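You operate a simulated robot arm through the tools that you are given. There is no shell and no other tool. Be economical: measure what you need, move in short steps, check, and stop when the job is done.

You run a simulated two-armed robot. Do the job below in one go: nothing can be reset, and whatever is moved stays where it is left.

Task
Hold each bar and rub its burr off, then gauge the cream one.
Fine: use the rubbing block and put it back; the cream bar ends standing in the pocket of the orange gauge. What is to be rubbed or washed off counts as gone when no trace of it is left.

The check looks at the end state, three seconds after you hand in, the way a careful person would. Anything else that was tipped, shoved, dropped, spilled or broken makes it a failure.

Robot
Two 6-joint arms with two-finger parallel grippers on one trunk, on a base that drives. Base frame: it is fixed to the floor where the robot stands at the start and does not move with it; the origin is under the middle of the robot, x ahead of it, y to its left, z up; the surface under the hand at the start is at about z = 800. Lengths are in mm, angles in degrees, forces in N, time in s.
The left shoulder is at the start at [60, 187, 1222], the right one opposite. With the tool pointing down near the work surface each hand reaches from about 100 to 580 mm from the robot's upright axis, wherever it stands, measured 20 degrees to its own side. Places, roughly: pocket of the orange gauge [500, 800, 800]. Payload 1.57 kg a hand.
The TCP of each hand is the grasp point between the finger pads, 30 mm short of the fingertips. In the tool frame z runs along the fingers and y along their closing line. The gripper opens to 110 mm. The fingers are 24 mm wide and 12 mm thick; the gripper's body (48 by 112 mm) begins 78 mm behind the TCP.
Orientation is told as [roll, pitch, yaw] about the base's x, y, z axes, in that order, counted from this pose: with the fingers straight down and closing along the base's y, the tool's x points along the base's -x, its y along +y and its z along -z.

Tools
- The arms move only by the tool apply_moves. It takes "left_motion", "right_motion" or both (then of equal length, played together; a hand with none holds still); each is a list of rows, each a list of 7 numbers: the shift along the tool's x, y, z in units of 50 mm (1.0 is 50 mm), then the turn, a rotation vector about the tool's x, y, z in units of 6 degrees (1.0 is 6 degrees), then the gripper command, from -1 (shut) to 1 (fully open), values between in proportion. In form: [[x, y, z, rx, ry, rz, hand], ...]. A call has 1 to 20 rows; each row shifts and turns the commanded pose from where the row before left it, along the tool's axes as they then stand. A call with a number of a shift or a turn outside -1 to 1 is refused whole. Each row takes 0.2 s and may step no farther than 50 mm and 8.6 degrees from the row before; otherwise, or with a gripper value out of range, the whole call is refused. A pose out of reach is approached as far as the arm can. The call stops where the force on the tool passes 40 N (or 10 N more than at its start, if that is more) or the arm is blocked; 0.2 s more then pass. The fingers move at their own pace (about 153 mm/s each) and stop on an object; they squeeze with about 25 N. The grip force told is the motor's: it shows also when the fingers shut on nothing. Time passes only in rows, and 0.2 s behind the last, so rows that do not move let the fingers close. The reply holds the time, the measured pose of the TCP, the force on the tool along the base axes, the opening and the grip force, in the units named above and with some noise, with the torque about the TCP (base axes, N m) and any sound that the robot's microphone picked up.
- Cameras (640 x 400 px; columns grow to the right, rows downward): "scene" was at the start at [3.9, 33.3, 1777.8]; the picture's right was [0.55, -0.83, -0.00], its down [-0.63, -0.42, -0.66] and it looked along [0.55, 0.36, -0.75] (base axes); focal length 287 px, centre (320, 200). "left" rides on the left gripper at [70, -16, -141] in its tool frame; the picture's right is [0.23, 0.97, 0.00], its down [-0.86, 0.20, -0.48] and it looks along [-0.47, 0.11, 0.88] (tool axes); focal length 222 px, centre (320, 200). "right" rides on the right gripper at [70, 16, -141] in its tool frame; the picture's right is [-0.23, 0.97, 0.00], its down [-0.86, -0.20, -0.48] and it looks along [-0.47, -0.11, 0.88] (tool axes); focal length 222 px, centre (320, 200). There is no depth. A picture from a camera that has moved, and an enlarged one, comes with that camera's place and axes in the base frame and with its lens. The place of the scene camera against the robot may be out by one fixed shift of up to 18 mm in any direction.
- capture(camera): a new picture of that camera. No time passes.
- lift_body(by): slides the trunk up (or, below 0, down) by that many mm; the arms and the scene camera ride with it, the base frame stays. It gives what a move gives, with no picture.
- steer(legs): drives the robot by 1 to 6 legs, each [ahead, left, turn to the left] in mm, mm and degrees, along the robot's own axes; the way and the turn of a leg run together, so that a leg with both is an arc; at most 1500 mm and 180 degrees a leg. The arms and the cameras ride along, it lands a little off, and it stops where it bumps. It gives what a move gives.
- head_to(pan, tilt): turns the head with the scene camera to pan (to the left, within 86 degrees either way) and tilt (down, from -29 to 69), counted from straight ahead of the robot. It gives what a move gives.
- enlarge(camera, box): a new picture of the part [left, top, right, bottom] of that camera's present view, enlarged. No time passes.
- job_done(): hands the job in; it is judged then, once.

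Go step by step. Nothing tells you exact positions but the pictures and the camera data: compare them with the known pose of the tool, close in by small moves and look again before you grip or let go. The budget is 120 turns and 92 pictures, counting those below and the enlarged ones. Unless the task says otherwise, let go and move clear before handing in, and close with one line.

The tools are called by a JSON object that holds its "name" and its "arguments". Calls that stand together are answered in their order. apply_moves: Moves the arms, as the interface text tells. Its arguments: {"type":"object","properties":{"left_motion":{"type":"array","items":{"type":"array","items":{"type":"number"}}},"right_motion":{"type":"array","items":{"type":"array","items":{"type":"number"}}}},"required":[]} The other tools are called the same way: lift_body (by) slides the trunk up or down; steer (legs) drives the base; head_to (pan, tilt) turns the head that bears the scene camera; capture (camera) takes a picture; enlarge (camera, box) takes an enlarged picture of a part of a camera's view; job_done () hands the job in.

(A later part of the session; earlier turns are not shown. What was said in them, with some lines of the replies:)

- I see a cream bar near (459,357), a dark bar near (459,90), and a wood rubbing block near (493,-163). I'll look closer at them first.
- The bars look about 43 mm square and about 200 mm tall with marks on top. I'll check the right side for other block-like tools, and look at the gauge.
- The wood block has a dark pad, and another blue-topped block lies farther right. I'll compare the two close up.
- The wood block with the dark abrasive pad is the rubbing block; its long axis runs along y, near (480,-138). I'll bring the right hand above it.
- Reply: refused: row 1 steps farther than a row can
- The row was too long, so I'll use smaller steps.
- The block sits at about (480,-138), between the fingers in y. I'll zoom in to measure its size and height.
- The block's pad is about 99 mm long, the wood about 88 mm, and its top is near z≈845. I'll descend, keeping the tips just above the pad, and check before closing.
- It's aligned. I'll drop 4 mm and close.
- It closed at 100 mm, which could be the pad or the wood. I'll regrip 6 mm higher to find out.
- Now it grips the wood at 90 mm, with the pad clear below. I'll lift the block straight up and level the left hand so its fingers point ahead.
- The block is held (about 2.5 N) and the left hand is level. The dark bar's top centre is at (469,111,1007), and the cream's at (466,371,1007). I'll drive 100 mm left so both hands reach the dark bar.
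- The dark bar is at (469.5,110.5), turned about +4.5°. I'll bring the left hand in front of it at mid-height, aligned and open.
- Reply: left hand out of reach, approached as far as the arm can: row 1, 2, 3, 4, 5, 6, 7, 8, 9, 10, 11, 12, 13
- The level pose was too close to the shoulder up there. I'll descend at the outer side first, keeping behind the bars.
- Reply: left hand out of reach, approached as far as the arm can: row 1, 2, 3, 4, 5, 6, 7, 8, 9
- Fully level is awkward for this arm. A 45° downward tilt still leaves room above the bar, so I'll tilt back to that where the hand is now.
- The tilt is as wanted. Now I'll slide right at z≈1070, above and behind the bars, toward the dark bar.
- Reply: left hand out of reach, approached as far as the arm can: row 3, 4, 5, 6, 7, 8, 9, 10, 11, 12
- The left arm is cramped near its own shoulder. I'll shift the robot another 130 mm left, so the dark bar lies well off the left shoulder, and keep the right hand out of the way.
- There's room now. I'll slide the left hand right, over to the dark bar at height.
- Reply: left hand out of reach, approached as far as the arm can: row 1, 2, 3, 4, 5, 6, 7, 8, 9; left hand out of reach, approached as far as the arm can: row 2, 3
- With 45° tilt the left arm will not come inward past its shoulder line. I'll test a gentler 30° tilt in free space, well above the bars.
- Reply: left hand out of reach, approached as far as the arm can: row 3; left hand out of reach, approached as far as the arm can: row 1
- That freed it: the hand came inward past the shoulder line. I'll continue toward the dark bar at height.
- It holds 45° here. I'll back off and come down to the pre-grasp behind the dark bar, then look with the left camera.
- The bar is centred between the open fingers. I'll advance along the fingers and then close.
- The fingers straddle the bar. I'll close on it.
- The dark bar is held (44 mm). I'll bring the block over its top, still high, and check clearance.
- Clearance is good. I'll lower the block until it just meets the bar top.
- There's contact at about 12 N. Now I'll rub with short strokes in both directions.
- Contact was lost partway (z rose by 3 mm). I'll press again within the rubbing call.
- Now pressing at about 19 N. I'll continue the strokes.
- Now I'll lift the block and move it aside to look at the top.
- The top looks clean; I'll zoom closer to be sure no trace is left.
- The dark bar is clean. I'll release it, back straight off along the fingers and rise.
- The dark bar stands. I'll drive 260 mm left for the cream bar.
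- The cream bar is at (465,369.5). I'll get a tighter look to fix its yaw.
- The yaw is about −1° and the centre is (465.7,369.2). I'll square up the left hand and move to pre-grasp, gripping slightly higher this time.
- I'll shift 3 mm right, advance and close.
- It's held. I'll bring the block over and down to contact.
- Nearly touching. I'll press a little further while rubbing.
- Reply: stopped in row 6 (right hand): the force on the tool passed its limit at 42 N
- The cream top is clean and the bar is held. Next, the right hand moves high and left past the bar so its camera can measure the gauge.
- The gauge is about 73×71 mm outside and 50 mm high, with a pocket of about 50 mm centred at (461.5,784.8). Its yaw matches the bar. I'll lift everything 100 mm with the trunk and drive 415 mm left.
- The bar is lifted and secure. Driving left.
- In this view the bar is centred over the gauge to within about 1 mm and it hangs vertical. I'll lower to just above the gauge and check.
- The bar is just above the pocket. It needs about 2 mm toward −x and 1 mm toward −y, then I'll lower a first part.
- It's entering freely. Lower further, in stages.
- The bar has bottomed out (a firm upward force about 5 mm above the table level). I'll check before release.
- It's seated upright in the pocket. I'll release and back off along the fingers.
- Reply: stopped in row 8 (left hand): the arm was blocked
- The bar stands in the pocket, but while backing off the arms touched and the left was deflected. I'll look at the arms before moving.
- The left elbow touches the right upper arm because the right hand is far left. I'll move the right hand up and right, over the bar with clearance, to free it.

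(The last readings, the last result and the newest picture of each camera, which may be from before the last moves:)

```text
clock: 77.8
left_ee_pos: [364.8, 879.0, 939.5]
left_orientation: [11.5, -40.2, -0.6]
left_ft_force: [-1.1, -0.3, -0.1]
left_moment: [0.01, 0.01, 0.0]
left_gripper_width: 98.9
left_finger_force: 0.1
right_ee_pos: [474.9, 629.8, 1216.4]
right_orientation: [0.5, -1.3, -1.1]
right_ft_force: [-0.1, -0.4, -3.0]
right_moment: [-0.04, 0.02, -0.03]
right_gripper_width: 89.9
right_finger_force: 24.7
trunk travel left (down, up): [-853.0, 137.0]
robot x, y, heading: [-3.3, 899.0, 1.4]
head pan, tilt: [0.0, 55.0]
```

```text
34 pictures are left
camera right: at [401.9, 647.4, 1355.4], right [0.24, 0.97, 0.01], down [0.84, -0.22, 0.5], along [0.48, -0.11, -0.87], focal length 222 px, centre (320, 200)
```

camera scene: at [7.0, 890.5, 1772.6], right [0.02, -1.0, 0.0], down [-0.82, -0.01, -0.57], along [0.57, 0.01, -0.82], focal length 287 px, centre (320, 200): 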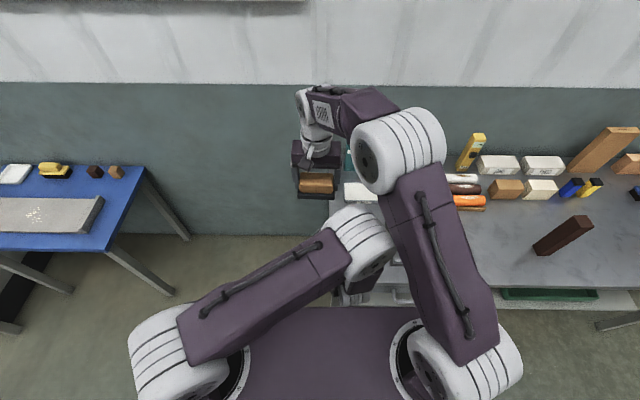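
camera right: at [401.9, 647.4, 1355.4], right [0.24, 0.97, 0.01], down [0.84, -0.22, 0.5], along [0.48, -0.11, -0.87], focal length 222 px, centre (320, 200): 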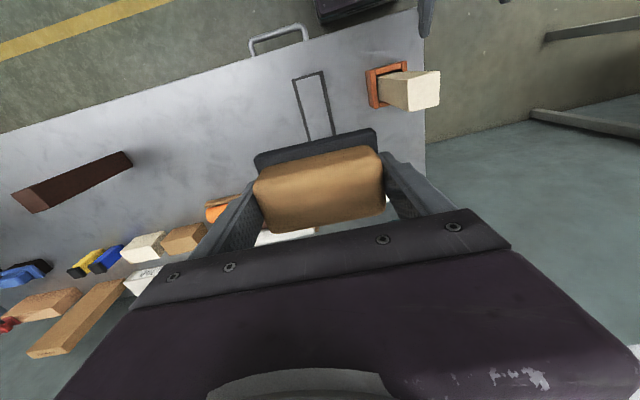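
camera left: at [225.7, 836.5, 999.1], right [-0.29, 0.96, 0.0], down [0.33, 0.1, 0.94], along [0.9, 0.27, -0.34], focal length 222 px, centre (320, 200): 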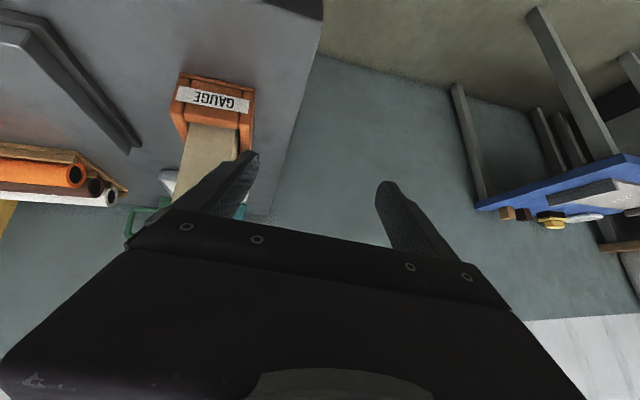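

The arms are free and the bar stands. I'll raise the left hand clear and drive back right, fixing the small heading error.

{"name": "apply_moves", "arguments": {"left_motion": [[-0.5, 0, -0.43, 0, 0, 0, 1], [-0.5, 0, -0.43, 0, 0, 0, 1], [-0.5, 0, -0.43, 0, 0, 0, 1], [-0.5, 0, -0.43, 0, 0, 0, 1], [0, 0, 0, 0, 0, 0, 1]]}}

{"name": "steer", "arguments": {"legs": [[0, 0, -1.1], [0, -450, 0]]}}

{"name": "capture", "arguments": {"camera": "scene"}}

```text
clock: 79.0
left_ee_pos: [386.6, 860.6, 1069.5]
left_orientation: [11.6, -40.1, -0.8]
left_ft_force: [0.0, 0.0, -0.5]
left_moment: [0.0, 0.0, 0.01]
left_gripper_width: 110.0
left_finger_force: 0.1
right_ee_pos: [473.7, 630.1, 1216.4]
right_orientation: [0.5, -1.3, -1.0]
right_ft_force: [0.0, 1.2, -3.0]
right_moment: [0.01, 0.02, 0.03]
right_gripper_width: 90.0
right_finger_force: 25.2
trunk travel left (down, up): [-853.0, 137.0]
robot x, y, heading: [-1.4, 900.2, 0.7]
head pan, tilt: [0.0, 55.0]
```

```text
clock: 82.1
left_ee_pos: [384.6, 405.6, 1070.1]
left_orientation: [11.4, -40.2, -1.9]
left_ft_force: [-0.6, 0.0, 0.3]
left_moment: [-0.02, 0.01, -0.04]
left_gripper_width: 110.2
left_finger_force: 0.0
right_ee_pos: [467.7, 174.9, 1216.2]
right_orientation: [0.6, -1.3, -2.1]
right_ft_force: [0.2, 0.0, -2.9]
right_moment: [0.02, 0.0, -0.02]
right_gripper_width: 89.6
right_finger_force: 24.7
trunk travel left (down, up): [-853.0, 137.0]
robot x, y, heading: [-2.3, 455.7, -0.1]
head pan, tilt: [0.0, 55.0]
```

```text
33 pictures are left
camera scene: at [5.9, 443.7, 1772.7], right [0.0, -1.0, 0.0], down [-0.82, 0.0, -0.57], along [0.57, 0.0, -0.82], focal length 287 px, centre (320, 200)
```

scene: 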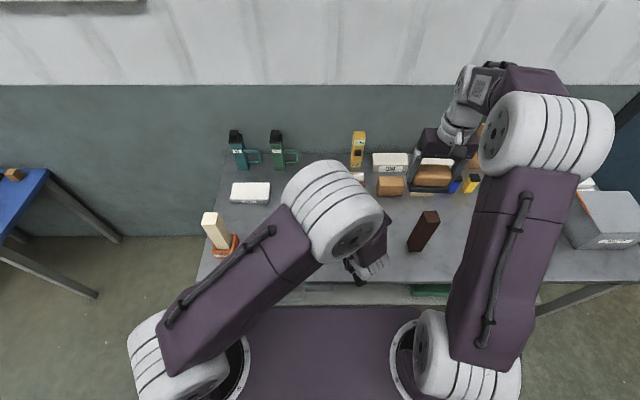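

All is well there. Continue driving right to the block's home.

{"name": "steer", "arguments": {"legs": [[0, -380, 0]]}}

{"name": "capture", "arguments": {"camera": "right"}}

```text
clock: 84.5
left_ee_pos: [384.0, 24.9, 1069.9]
left_orientation: [11.3, -40.2, -1.9]
left_ft_force: [-1.0, 0.0, -0.3]
left_moment: [0.0, 0.01, -0.01]
left_gripper_width: 110.1
left_finger_force: 0.0
right_ee_pos: [467.2, -207.7, 1214.3]
right_orientation: [0.4, -1.2, -2.2]
right_ft_force: [0.0, 0.0, -1.5]
right_moment: [-0.02, 0.0, -0.02]
right_gripper_width: 90.0
right_finger_force: 24.9
trunk travel left (down, up): [-853.0, 137.0]
robot x, y, heading: [-4.4, 69.8, -0.1]
head pan, tilt: [0.0, 55.0]
```

```text
32 pictures are left
camera right: at [394.8, -189.4, 1355.8], right [0.26, 0.96, 0.01], down [0.84, -0.23, 0.5], along [0.48, -0.12, -0.87], focal length 222 px, centre (320, 200)
```

right: 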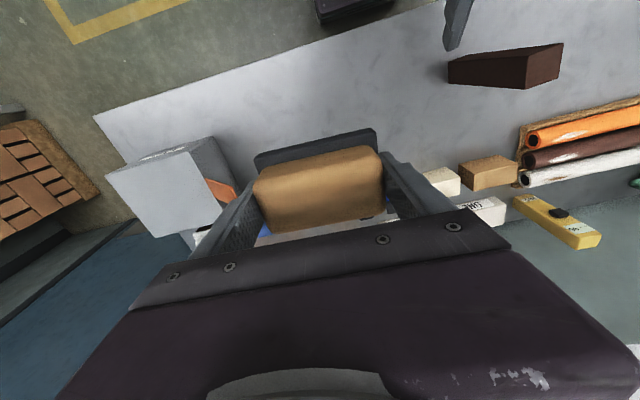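

I'll straighten the right hand and go down to just above the home spot.

{"name": "apply_moves", "arguments": {"right_motion": [[0, 0, 0, 0.08, 0.2, -0.37, -1], [-0.1, 0.71, 0.4, 0, 0, 0, -1], [-0.11, 0.72, 0.4, 0, 0, 0, -1], [0, 0, 0.85, 0, 0, 0, -1], [0, 0, 0.85, 0, 0, 0, -1], [0, 0, 0.85, 0, 0, 0, -1], [0, 0, 0.85, 0, 0, 0, -1], [0, 0, 0.85, 0, 0, 0, -1], [0, 0, 0.85, 0, 0, 0, -1], [0, 0, 0.8, 0, 0, 0, -1], [0, 0, 0, 0, 0, 0, -1]]}}

{"name": "capture", "arguments": {"camera": "right"}}

```text
clock: 86.9
left_ee_pos: [383.3, 22.3, 1069.4]
left_orientation: [11.5, -40.2, -1.9]
left_ft_force: [-0.5, 0.6, -0.1]
left_moment: [0.02, 0.02, -0.01]
left_gripper_width: 110.2
left_finger_force: 0.1
right_ee_pos: [475.6, -135.4, 880.2]
right_orientation: [0.0, -0.1, 0.1]
right_ft_force: [-0.2, 0.0, -3.4]
right_moment: [-0.01, -0.02, 0.0]
right_gripper_width: 89.6
right_finger_force: 25.0
trunk travel left (down, up): [-853.0, 137.0]
robot x, y, heading: [-5.2, 70.0, -0.1]
head pan, tilt: [0.0, 55.0]
```

```text
31 pictures are left
camera right: at [406.2, -119.7, 1021.1], right [0.23, 0.97, 0.0], down [0.85, -0.2, 0.48], along [0.47, -0.11, -0.88], focal length 222 px, centre (320, 200)
```

right: 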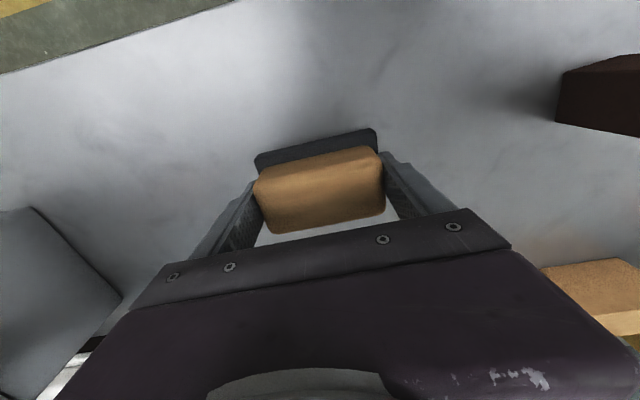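

{"name": "apply_moves", "arguments": {"right_motion": [[-0.03, 0, 0.3, 0, 0, 0, -1], [0, 0, 0.16, 0, 0, 0, -1], [0, 0, 0.04, 0, 0, 0, -1], [0, 0, 0.03, 0, 0, 0, -1], [0, 0, 0, 0, 0, 0, -1]]}}

```text
clock: 88.1
left_ee_pos: [384.7, 22.3, 1069.3]
left_orientation: [11.4, -40.2, -2.0]
left_ft_force: [0.0, -0.3, 0.4]
left_moment: [0.0, 0.02, 0.01]
left_gripper_width: 110.2
left_finger_force: 0.0
right_ee_pos: [479.3, -136.9, 853.0]
right_orientation: [0.0, -0.1, 0.1]
right_ft_force: [-0.3, 0.0, -2.3]
right_moment: [0.01, -0.01, -0.01]
right_gripper_width: 89.6
right_finger_force: 24.5
trunk travel left (down, up): [-853.0, 137.0]
robot x, y, heading: [-4.4, 71.3, -0.4]
head pan, tilt: [0.0, 55.0]
```

{"name": "apply_moves", "arguments": {"right_motion": [[0, 0, 0.03, 0, 0, 0, -1], [0, 0, 0.03, 0, 0, 0, -1], [0, 0, 0, 0, 0, 0, -1]]}}

```text
clock: 88.9
left_ee_pos: [382.7, 23.4, 1069.0]
left_orientation: [11.4, -40.1, -2.0]
left_ft_force: [-0.2, -0.3, -0.2]
left_moment: [0.01, 0.02, 0.03]
left_gripper_width: 110.0
left_finger_force: 0.0
right_ee_pos: [479.3, -137.1, 851.0]
right_orientation: [0.0, -0.1, 0.1]
right_ft_force: [0.1, 0.0, -3.3]
right_moment: [-0.03, 0.02, 0.0]
right_gripper_width: 89.9
right_finger_force: 24.9
trunk travel left (down, up): [-853.0, 137.0]
robot x, y, heading: [-6.2, 71.7, -0.0]
head pan, tilt: [0.0, 55.0]
```

{"name": "apply_moves", "arguments": {"right_motion": [[0, 0, 0.03, 0, 0, 0, -1], [0, 0, 0.03, 0, 0, 0, -1], [0, 0, 0, 0, 0, 0, -1]]}}

```text
clock: 89.7
left_ee_pos: [382.6, 23.9, 1069.8]
left_orientation: [11.4, -40.1, -1.9]
left_ft_force: [-0.6, -0.8, 0.2]
left_moment: [0.01, 0.01, 0.02]
left_gripper_width: 109.8
left_finger_force: 0.0
right_ee_pos: [478.3, -137.5, 848.1]
right_orientation: [0.1, -0.2, 0.1]
right_ft_force: [0.3, -1.3, 5.2]
right_moment: [-0.09, 0.11, 0.02]
right_gripper_width: 90.1
right_finger_force: 24.9
trunk travel left (down, up): [-853.0, 137.0]
robot x, y, heading: [-10.8, 71.6, -0.2]
head pan, tilt: [0.0, 55.0]
```

The block is resting on the table. I'll release, rise straight up and look.

{"name": "apply_moves", "arguments": {"right_motion": [[0, 0, 0, 0, 0, 0, 0.7], [0, 0, 0, 0, 0, 0, 1], [0, 0, 0, 0, 0, 0, 1], [0, 0, -0.5, 0, 0, 0, 1], [0, 0, -0.9, 0, 0, 0, 1], [0, 0, -0.9, 0, 0, 0, 1], [0, 0, -0.9, 0, 0, 0, 1], [0, 0, -0.9, 0, 0, 0, 1], [0, 0, -0.9, 0, 0, 0, 1], [0, 0, 0, 0, 0, 0, 1]]}}

{"name": "capture", "arguments": {"camera": "right"}}

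{"name": "head_to", "arguments": {"pan": 50, "tilt": 45}}

{"name": "capture", "arguments": {"camera": "scene"}}

```text
clock: 91.9
left_ee_pos: [383.3, 23.1, 1069.8]
left_orientation: [11.5, -40.2, -2.0]
left_ft_force: [0.0, -0.1, -1.2]
left_moment: [-0.01, 0.02, 0.0]
left_gripper_width: 110.1
left_finger_force: 0.0
right_ee_pos: [475.9, -136.0, 1098.9]
right_orientation: [0.0, -0.2, 0.2]
right_ft_force: [0.6, 0.3, 0.0]
right_moment: [0.0, 0.01, -0.04]
right_gripper_width: 109.8
right_finger_force: 0.1
trunk travel left (down, up): [-853.0, 137.0]
robot x, y, heading: [-2.6, 69.0, -0.1]
head pan, tilt: [0.0, 55.0]
```

```text
30 pictures are left
camera right: at [406.7, -119.8, 1239.6], right [0.23, 0.97, 0.0], down [0.85, -0.2, 0.48], along [0.47, -0.11, -0.88], focal length 222 px, centre (320, 200)
```

right: 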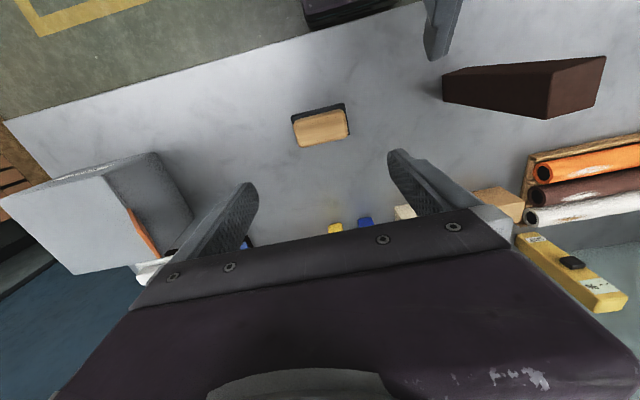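

```text
clock: 93.1
left_ee_pos: [383.4, 22.8, 1069.3]
left_orientation: [11.5, -40.2, -1.9]
left_ft_force: [0.4, 0.2, -0.2]
left_moment: [-0.01, 0.04, 0.0]
left_gripper_width: 109.7
left_finger_force: 0.0
right_ee_pos: [476.5, -136.6, 1098.3]
right_orientation: [-0.1, -0.1, 0.1]
right_ft_force: [0.2, -0.1, -0.3]
right_moment: [0.02, -0.02, 0.04]
right_gripper_width: 110.0
right_finger_force: 0.0
trunk travel left (down, up): [-853.0, 137.0]
robot x, y, heading: [-8.2, 66.4, -0.2]
head pan, tilt: [50.0, 45.0]
```

```text
29 pictures are left
camera scene: at [-15.1, 122.1, 1786.1], right [0.76, -0.65, 0.0], down [-0.46, -0.54, -0.71], along [0.46, 0.54, -0.71], focal length 287 px, centre (320, 200)
```

scene: 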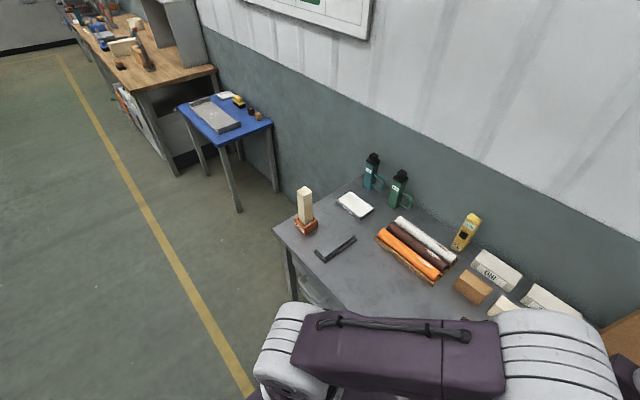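

The block is home and the cream bar stands in the gauge. I'll take one closer check of each.

{"name": "enlarge", "arguments": {"camera": "scene", "box": [270, 170, 350, 250]}}

{"name": "enlarge", "arguments": {"camera": "right", "box": [270, 50, 620, 160]}}

```text
5.00 times, centred on (310, 210) of scene
camera zoom: at [-15.1, 122.1, 1786.1], right [0.76, -0.65, 0.0], down [-0.46, -0.54, -0.71], along [0.46, 0.54, -0.71], focal length 1436 px, centre (370, 150)
```

zoom: 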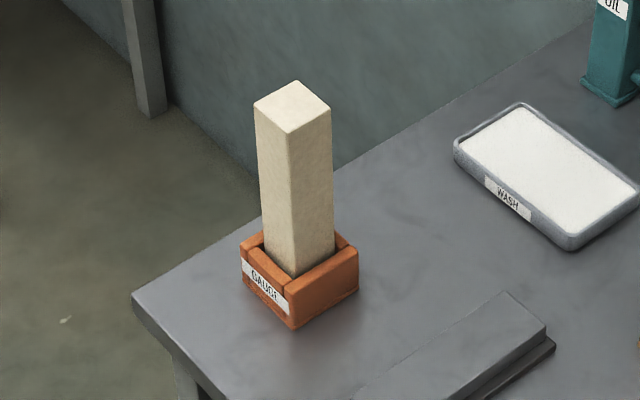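

```text
1.83 times, centred on (445, 105) of right
camera zoom: at [406.4, -119.7, 1239.4], right [0.23, 0.97, 0.0], down [0.85, -0.2, 0.48], along [0.47, -0.11, -0.88], focal length 406 px, centre (91, 374)
```

zoom: 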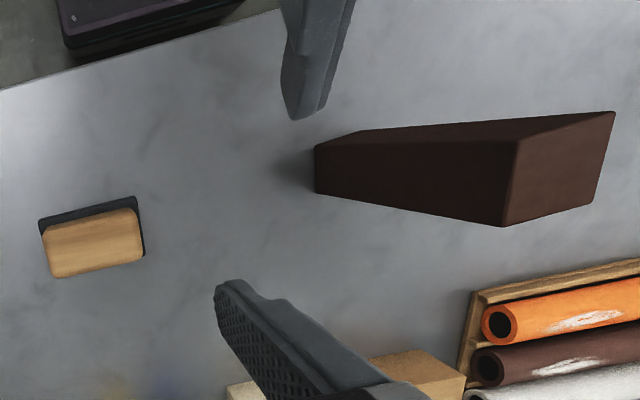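

In the last pictures both bar tops are clean, the block is back where it was, and the cream bar stands upright in the gauge pocket. Both hands are empty and clear, so I'm handing in.

{"name": "job_done", "arguments": {}}

```text
The job is handed in.
```

I rubbed the burr off both bars with no trace left in the last pictures. The rubbing block is back in its place, and the cream bar stands in the pocket of the orange gauge. The arms touched once as the left hand backed away from the gauge; nothing looked disturbed in the pictures afterwards.
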